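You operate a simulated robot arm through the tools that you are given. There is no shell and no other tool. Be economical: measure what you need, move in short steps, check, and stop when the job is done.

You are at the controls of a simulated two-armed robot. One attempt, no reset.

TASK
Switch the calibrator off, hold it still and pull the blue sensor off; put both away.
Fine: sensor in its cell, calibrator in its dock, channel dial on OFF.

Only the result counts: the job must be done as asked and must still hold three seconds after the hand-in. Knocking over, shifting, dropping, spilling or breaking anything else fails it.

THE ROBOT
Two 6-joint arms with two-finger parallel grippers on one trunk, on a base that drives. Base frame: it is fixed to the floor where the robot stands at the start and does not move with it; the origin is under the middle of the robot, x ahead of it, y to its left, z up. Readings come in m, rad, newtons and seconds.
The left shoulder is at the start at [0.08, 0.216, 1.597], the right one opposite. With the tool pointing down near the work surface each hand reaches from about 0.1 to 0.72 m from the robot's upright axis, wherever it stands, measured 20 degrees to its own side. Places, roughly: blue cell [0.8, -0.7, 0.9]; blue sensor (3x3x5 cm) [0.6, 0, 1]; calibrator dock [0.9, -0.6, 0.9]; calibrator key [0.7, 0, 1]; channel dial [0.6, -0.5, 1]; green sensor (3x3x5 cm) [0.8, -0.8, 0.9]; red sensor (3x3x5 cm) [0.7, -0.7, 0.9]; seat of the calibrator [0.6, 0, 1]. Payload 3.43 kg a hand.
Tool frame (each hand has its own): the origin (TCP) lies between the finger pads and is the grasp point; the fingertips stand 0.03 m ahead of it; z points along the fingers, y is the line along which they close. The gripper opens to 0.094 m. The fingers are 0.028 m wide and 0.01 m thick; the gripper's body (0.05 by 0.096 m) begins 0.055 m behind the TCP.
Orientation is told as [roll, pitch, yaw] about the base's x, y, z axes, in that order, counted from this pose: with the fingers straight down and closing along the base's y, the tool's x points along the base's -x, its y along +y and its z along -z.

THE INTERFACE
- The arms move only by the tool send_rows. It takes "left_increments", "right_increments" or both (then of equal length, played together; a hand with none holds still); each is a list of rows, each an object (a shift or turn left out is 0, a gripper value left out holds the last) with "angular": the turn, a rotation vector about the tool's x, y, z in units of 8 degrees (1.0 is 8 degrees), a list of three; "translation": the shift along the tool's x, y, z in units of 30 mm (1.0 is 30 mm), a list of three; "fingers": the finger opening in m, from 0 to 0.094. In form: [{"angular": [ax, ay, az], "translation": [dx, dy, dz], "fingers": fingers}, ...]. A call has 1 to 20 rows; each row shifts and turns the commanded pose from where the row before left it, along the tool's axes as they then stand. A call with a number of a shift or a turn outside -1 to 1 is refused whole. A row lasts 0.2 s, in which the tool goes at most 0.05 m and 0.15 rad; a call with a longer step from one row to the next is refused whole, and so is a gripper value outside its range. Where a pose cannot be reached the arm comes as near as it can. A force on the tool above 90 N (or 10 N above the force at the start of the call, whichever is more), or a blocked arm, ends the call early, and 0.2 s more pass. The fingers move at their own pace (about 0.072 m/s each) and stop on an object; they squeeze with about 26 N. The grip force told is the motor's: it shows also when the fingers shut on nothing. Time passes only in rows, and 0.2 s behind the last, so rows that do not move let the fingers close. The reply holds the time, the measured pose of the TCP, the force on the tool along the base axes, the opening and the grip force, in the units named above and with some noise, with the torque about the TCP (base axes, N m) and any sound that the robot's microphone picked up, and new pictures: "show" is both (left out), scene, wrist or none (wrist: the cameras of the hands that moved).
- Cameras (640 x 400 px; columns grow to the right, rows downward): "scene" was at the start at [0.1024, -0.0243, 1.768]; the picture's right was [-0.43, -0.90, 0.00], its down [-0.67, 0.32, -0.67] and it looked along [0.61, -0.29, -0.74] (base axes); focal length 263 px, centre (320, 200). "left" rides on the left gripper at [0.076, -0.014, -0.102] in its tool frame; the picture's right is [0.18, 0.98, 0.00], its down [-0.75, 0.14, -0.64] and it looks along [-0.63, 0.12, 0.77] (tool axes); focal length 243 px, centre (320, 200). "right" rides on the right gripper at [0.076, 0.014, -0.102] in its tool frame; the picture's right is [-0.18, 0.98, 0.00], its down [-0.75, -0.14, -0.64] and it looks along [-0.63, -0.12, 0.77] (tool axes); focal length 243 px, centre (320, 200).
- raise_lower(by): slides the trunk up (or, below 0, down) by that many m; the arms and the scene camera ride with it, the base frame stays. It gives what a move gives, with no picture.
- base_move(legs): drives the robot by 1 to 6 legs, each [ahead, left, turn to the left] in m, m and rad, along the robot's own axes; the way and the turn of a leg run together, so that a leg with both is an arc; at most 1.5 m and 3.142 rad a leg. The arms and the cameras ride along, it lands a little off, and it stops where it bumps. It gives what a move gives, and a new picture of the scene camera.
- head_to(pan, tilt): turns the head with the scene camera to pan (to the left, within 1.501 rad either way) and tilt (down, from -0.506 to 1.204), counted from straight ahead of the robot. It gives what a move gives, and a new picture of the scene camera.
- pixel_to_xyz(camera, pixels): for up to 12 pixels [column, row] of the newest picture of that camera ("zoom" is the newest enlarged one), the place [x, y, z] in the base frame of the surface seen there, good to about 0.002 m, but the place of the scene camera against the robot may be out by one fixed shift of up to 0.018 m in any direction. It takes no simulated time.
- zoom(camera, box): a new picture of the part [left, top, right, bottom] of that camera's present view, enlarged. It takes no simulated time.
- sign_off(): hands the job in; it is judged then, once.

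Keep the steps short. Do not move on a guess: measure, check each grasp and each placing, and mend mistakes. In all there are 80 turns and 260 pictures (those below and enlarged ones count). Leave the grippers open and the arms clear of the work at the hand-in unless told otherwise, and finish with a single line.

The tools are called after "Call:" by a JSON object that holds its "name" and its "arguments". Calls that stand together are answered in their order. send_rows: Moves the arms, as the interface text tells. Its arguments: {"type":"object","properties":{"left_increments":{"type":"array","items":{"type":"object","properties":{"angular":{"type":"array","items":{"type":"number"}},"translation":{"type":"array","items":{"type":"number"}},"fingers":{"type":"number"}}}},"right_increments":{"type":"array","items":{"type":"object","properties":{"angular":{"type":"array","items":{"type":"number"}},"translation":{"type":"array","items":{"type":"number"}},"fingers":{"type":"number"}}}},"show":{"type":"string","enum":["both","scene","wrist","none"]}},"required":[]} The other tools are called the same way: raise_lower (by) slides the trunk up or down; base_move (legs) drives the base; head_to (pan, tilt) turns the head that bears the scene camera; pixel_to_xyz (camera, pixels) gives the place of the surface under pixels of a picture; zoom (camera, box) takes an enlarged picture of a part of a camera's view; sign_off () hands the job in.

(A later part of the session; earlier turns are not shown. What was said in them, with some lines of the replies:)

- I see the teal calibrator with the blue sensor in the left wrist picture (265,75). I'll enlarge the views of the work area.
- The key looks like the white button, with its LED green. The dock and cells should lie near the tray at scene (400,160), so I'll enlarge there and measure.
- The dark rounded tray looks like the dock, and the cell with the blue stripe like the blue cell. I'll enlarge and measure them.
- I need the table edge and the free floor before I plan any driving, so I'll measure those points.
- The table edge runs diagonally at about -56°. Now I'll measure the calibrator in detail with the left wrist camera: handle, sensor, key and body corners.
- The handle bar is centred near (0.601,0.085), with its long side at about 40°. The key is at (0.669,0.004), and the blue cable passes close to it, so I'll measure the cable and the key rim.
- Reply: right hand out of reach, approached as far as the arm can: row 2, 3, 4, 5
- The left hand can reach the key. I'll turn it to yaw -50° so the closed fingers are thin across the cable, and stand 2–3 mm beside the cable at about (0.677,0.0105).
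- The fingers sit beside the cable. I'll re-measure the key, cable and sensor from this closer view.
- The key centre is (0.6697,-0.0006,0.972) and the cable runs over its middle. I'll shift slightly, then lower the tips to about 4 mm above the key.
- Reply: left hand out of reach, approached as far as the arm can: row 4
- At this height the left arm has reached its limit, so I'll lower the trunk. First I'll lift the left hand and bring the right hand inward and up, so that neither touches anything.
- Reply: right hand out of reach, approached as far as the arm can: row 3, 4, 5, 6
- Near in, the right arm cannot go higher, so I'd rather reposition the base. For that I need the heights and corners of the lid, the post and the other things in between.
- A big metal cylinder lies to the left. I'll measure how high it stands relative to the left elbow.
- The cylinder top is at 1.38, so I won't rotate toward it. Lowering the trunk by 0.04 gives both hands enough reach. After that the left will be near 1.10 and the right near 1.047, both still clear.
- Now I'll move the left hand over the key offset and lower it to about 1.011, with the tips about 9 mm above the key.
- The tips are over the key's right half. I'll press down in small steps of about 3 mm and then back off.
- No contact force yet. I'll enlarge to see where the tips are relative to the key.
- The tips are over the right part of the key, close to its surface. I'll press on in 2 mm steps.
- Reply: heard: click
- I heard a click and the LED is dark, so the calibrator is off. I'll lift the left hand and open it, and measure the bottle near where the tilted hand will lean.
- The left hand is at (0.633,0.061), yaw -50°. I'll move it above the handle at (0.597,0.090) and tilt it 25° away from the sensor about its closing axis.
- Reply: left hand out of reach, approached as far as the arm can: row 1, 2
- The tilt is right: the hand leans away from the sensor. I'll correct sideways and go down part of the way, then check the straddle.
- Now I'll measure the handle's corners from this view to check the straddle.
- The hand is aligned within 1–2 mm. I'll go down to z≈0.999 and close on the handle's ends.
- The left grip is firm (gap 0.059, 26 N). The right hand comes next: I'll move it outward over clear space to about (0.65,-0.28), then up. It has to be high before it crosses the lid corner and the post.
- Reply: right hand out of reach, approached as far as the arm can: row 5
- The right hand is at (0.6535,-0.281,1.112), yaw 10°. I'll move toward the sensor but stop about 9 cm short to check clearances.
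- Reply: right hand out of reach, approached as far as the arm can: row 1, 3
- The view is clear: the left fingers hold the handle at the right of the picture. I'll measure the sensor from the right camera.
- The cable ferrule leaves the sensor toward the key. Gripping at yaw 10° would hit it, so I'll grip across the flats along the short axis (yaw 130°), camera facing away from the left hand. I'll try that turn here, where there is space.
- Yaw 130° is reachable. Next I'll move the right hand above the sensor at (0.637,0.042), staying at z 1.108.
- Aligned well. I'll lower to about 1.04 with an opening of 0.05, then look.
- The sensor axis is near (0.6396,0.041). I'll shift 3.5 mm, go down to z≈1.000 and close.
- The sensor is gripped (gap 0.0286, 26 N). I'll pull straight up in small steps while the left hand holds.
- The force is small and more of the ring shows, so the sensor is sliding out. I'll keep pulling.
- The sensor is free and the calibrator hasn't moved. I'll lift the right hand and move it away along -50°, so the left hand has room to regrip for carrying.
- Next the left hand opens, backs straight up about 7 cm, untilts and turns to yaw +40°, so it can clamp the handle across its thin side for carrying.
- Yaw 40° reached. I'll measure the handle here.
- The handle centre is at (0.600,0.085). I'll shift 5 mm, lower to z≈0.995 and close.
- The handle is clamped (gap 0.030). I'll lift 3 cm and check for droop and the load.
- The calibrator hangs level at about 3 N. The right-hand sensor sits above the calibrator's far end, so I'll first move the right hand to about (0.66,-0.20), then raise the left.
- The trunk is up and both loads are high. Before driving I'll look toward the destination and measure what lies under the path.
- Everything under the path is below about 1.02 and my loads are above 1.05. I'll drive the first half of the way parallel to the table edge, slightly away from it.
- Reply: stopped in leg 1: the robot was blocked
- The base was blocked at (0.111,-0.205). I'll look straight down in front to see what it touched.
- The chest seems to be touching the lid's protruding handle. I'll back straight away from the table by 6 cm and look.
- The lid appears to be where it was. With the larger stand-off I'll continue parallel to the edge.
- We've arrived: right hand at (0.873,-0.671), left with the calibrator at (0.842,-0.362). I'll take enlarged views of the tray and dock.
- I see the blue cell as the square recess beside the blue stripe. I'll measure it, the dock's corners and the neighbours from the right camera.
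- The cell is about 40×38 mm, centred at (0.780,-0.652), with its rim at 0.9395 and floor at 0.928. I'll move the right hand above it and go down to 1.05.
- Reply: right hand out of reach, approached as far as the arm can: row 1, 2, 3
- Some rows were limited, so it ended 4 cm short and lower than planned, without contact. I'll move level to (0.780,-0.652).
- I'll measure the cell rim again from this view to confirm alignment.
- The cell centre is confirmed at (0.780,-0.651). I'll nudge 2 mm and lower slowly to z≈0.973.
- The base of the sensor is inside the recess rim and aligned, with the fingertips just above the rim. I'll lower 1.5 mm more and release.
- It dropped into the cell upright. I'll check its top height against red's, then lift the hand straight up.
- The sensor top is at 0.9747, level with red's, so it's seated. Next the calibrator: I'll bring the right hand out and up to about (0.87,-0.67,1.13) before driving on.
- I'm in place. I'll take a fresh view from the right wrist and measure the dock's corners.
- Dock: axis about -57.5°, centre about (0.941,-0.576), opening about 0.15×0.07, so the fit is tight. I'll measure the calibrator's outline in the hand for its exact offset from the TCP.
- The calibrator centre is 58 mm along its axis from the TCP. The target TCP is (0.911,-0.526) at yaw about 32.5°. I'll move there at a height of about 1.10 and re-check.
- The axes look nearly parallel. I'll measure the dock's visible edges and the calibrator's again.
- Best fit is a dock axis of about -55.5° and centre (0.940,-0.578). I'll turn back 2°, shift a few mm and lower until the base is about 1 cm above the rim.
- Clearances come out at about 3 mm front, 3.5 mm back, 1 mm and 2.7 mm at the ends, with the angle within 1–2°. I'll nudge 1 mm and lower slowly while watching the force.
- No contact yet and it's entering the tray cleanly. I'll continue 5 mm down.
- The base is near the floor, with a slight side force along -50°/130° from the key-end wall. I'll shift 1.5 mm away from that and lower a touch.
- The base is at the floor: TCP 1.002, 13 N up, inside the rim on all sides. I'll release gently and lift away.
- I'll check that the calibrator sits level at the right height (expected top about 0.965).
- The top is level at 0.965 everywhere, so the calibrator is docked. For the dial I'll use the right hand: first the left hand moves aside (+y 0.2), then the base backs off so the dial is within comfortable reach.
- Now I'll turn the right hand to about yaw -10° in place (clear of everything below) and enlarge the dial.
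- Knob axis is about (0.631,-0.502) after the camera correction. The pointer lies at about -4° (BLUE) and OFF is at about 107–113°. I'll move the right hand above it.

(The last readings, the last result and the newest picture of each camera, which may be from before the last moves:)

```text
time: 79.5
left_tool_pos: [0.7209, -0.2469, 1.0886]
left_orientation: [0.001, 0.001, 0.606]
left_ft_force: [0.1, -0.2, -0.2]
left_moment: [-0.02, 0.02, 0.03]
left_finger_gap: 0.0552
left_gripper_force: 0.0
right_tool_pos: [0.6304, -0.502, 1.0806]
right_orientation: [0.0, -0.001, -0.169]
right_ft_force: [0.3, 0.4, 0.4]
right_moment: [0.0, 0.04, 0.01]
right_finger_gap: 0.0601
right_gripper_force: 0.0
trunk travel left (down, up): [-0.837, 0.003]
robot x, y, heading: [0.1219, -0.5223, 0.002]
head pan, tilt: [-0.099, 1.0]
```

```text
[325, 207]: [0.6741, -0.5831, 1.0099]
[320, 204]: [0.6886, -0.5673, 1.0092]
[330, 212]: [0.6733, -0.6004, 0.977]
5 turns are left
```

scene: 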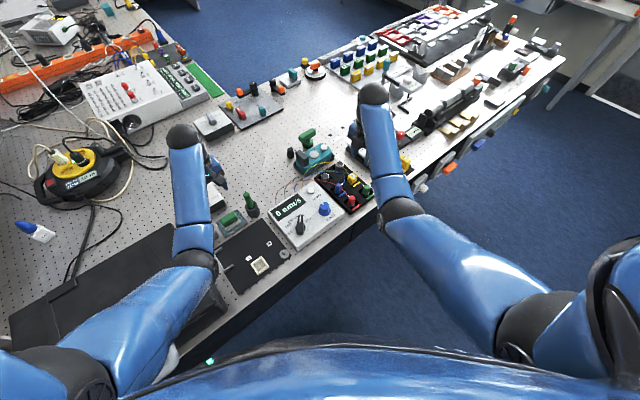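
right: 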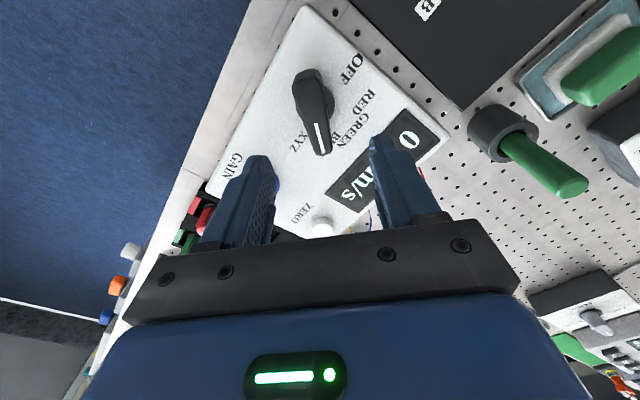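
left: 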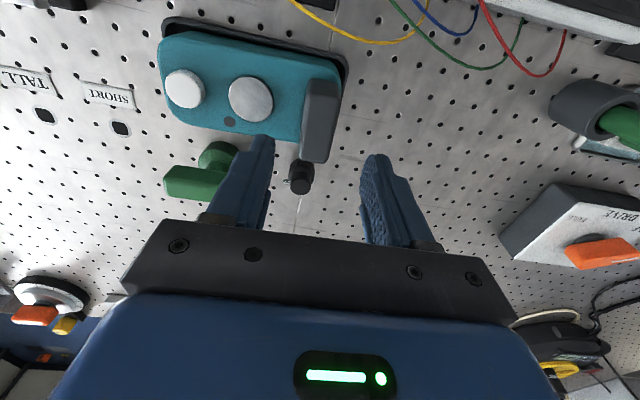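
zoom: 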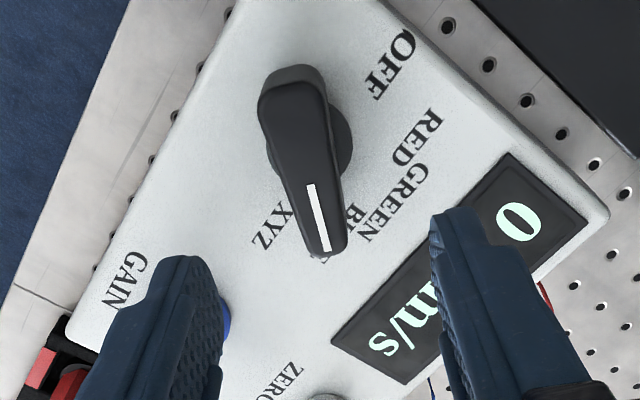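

Few turns remain, so I'll do the dial in one call: align to (0.6255,-0.505) at yaw -7°, go down to z≈1.008, close on the bar and turn 120° left (3 × 40°) to OFF.

Call:
{"name": "send_rows", "arguments": {"right_increments": [{"translation": [0.145, -0.125, 0.42], "angular": [0, 0, -0.34]}, {"translation": [0, 0, 1]}, {"translation": [0, 0, 1]}, {"fingers": 0.005}, {}, {"angular": [0, 0, -1]}, {"angular": [0, 0, -1]}, {"angular": [0, 0, -1]}, {"angular": [0, 0, -1]}, {"angular": [0, 0, -1]}, {"angular": [0, 0, -1]}, {"angular": [0, 0, -1]}, {"angular": [0, 0, -1]}, {"angular": [0, 0, -1]}, {"angular": [0, 0, -1]}, {"angular": [0, 0, -1]}, {"angular": [0, 0, -1]}, {"angular": [0, 0, -1]}, {"angular": [0, 0, -1]}, {"angular": [0, 0, -1]}], "show": "both"}}

```text
time: 83.7
left_tool_pos: [0.7195, -0.2435, 1.0875]
left_orientation: [-0.002, 0.003, 0.605]
left_ft_force: [-0.5, 0.1, 0.1]
left_moment: [0.01, 0.0, -0.02]
left_finger_gap: 0.0553
left_gripper_force: 0.0
right_tool_pos: [0.6221, -0.5015, 1.0087]
right_orientation: [0.002, 0.003, 1.974]
right_ft_force: [-2.5, 20.4, 6.8]
right_moment: [0.32, -0.13, -0.13]
right_finger_gap: 0.0214
right_gripper_force: 44.8
trunk travel left (down, up): [-0.837, 0.003]
robot x, y, heading: [0.1213, -0.5228, 0.004]
head pan, tilt: [-0.099, 1.0]
4 turns are left
```

scene: 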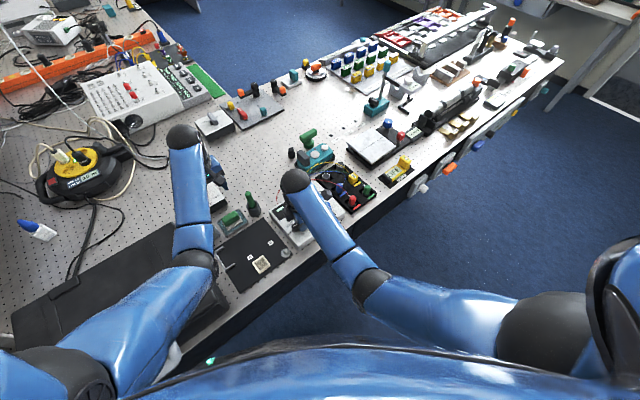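
right: 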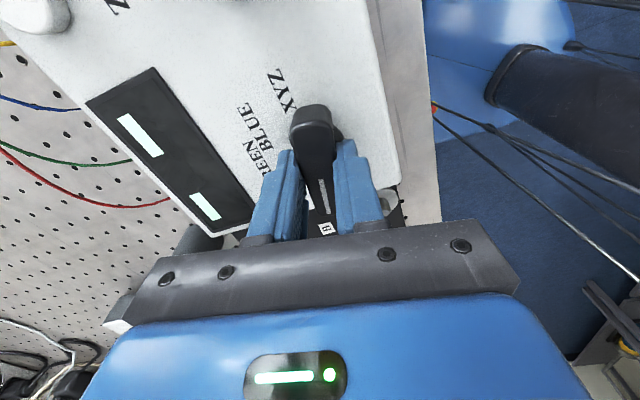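

The knob turned with the hand to 113° and the display now shows dashes. I'll open and lift straight up for a check view.

Call:
{"name": "send_rows", "arguments": {"right_increments": [{"fingers": 0.05}, {"fingers": 0.06}, {}, {"translation": [0, 0, -0.6]}, {"translation": [0, 0, -0.8]}, {"translation": [0, 0, -0.9]}, {}], "show": "both"}}

Call:
{"name": "zoom", "arguments": {"camera": "right", "box": [200, 20, 420, 220]}}

Call:
{"name": "zoom", "arguments": {"camera": "scene", "box": [265, 125, 385, 255]}}

```text
time: 85.3
left_tool_pos: [0.7203, -0.2461, 1.0887]
left_orientation: [0.002, -0.002, 0.606]
left_ft_force: [-1.0, 0.7, 0.6]
left_moment: [0.0, 0.0, -0.01]
left_finger_gap: 0.055
left_gripper_force: 0.1
right_tool_pos: [0.6223, -0.5061, 1.0767]
right_orientation: [0.0, -0.002, 1.971]
right_ft_force: [0.1, -0.6, -0.5]
right_moment: [-0.01, -0.01, -0.03]
right_finger_gap: 0.0601
right_gripper_force: 0.0
trunk travel left (down, up): [-0.837, 0.003]
robot x, y, heading: [0.1221, -0.5244, 0.002]
head pan, tilt: [-0.099, 1.0]
```

scene: 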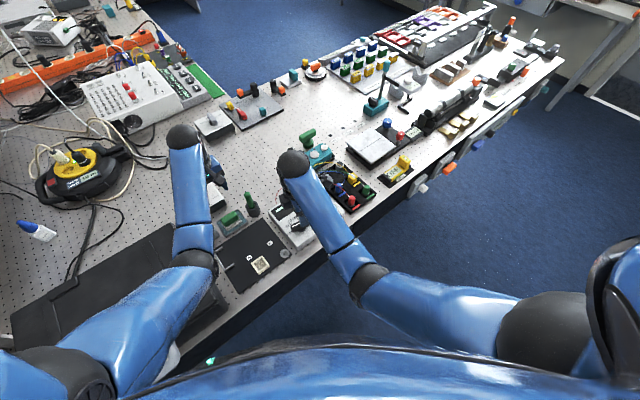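
right: 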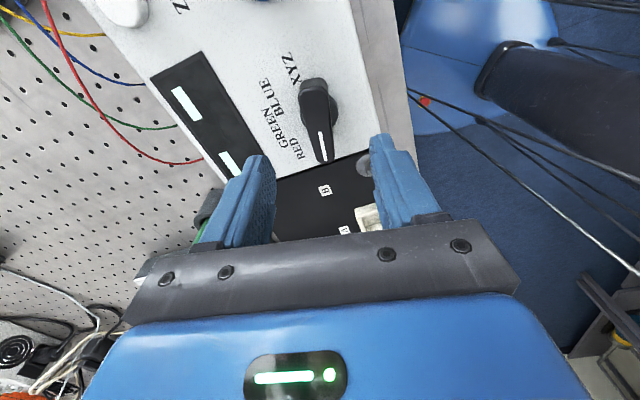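

```text
2.00 times, centred on (310, 120) of right
```

zoom: 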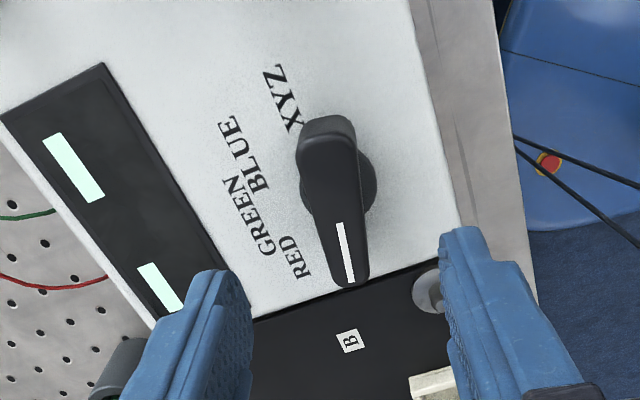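

```text
3.08 times, centred on (325, 190) of scene
3 turns are left
```

zoom: 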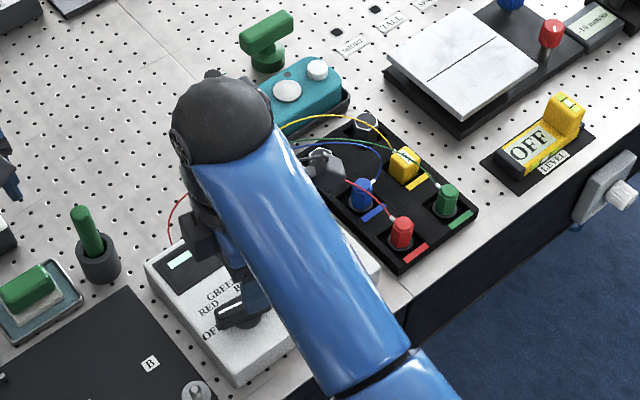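

The bar covers the OFF mark and the display shows dashes. I'll move the right hand clear to about (0.73,-0.43) and verify the dial once more.

Call:
{"name": "send_rows", "arguments": {"right_increments": [{"translation": [-0.18, -0.86, -0.2]}, {"translation": [-0.18, -0.86, -0.2]}, {"translation": [-0.18, -0.86, -0.2]}, {"translation": [-0.18, -0.86, -0.2]}, {"translation": [-0.18, -0.86, -0.2]}, {}], "show": "scene"}}

Call:
{"name": "zoom", "arguments": {"camera": "scene", "box": [265, 175, 365, 255]}}

```text
time: 86.7
left_tool_pos: [0.7191, -0.2459, 1.088]
left_orientation: [0.001, -0.001, 0.606]
left_ft_force: [0.4, 0.6, 0.7]
left_moment: [0.0, 0.03, -0.01]
left_finger_gap: 0.0548
left_gripper_force: 0.0
right_tool_pos: [0.7324, -0.4318, 1.1079]
right_orientation: [0.0, 0.0, 1.972]
right_ft_force: [-0.6, 0.0, 0.3]
right_moment: [0.02, 0.0, 0.01]
right_finger_gap: 0.0601
right_gripper_force: 0.0
trunk travel left (down, up): [-0.837, 0.003]
robot x, y, heading: [0.123, -0.5209, 0.004]
head pan, tilt: [-0.099, 1.0]
```

scene: 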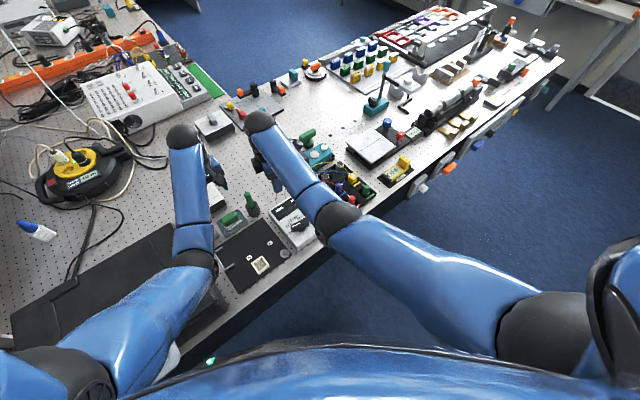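

```text
5.00 times, centred on (315, 215) of scene
2 turns are left
```

zoom: 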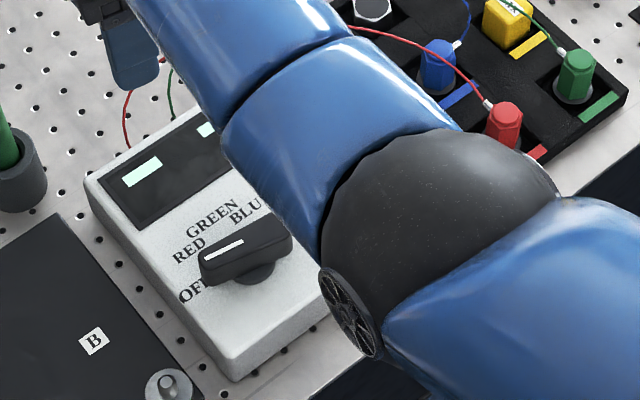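

The pointer line runs toward OFF: its slope matches OFF and not RED, and the display is blanked to dashes. The sensor is in its cell, the calibrator is in its dock and switched off, and both hands are open and clear. I'm handing in.

Call:
{"name": "sign_off", "arguments": {}}

```text
The job is handed in.
```

The calibrator is switched off and in its dock, the blue sensor is in its blue cell, and the channel dial is on OFF; on the way the robot's front bumped something, probably the lid's handle, and the lid looked unmoved when I re-checked it.
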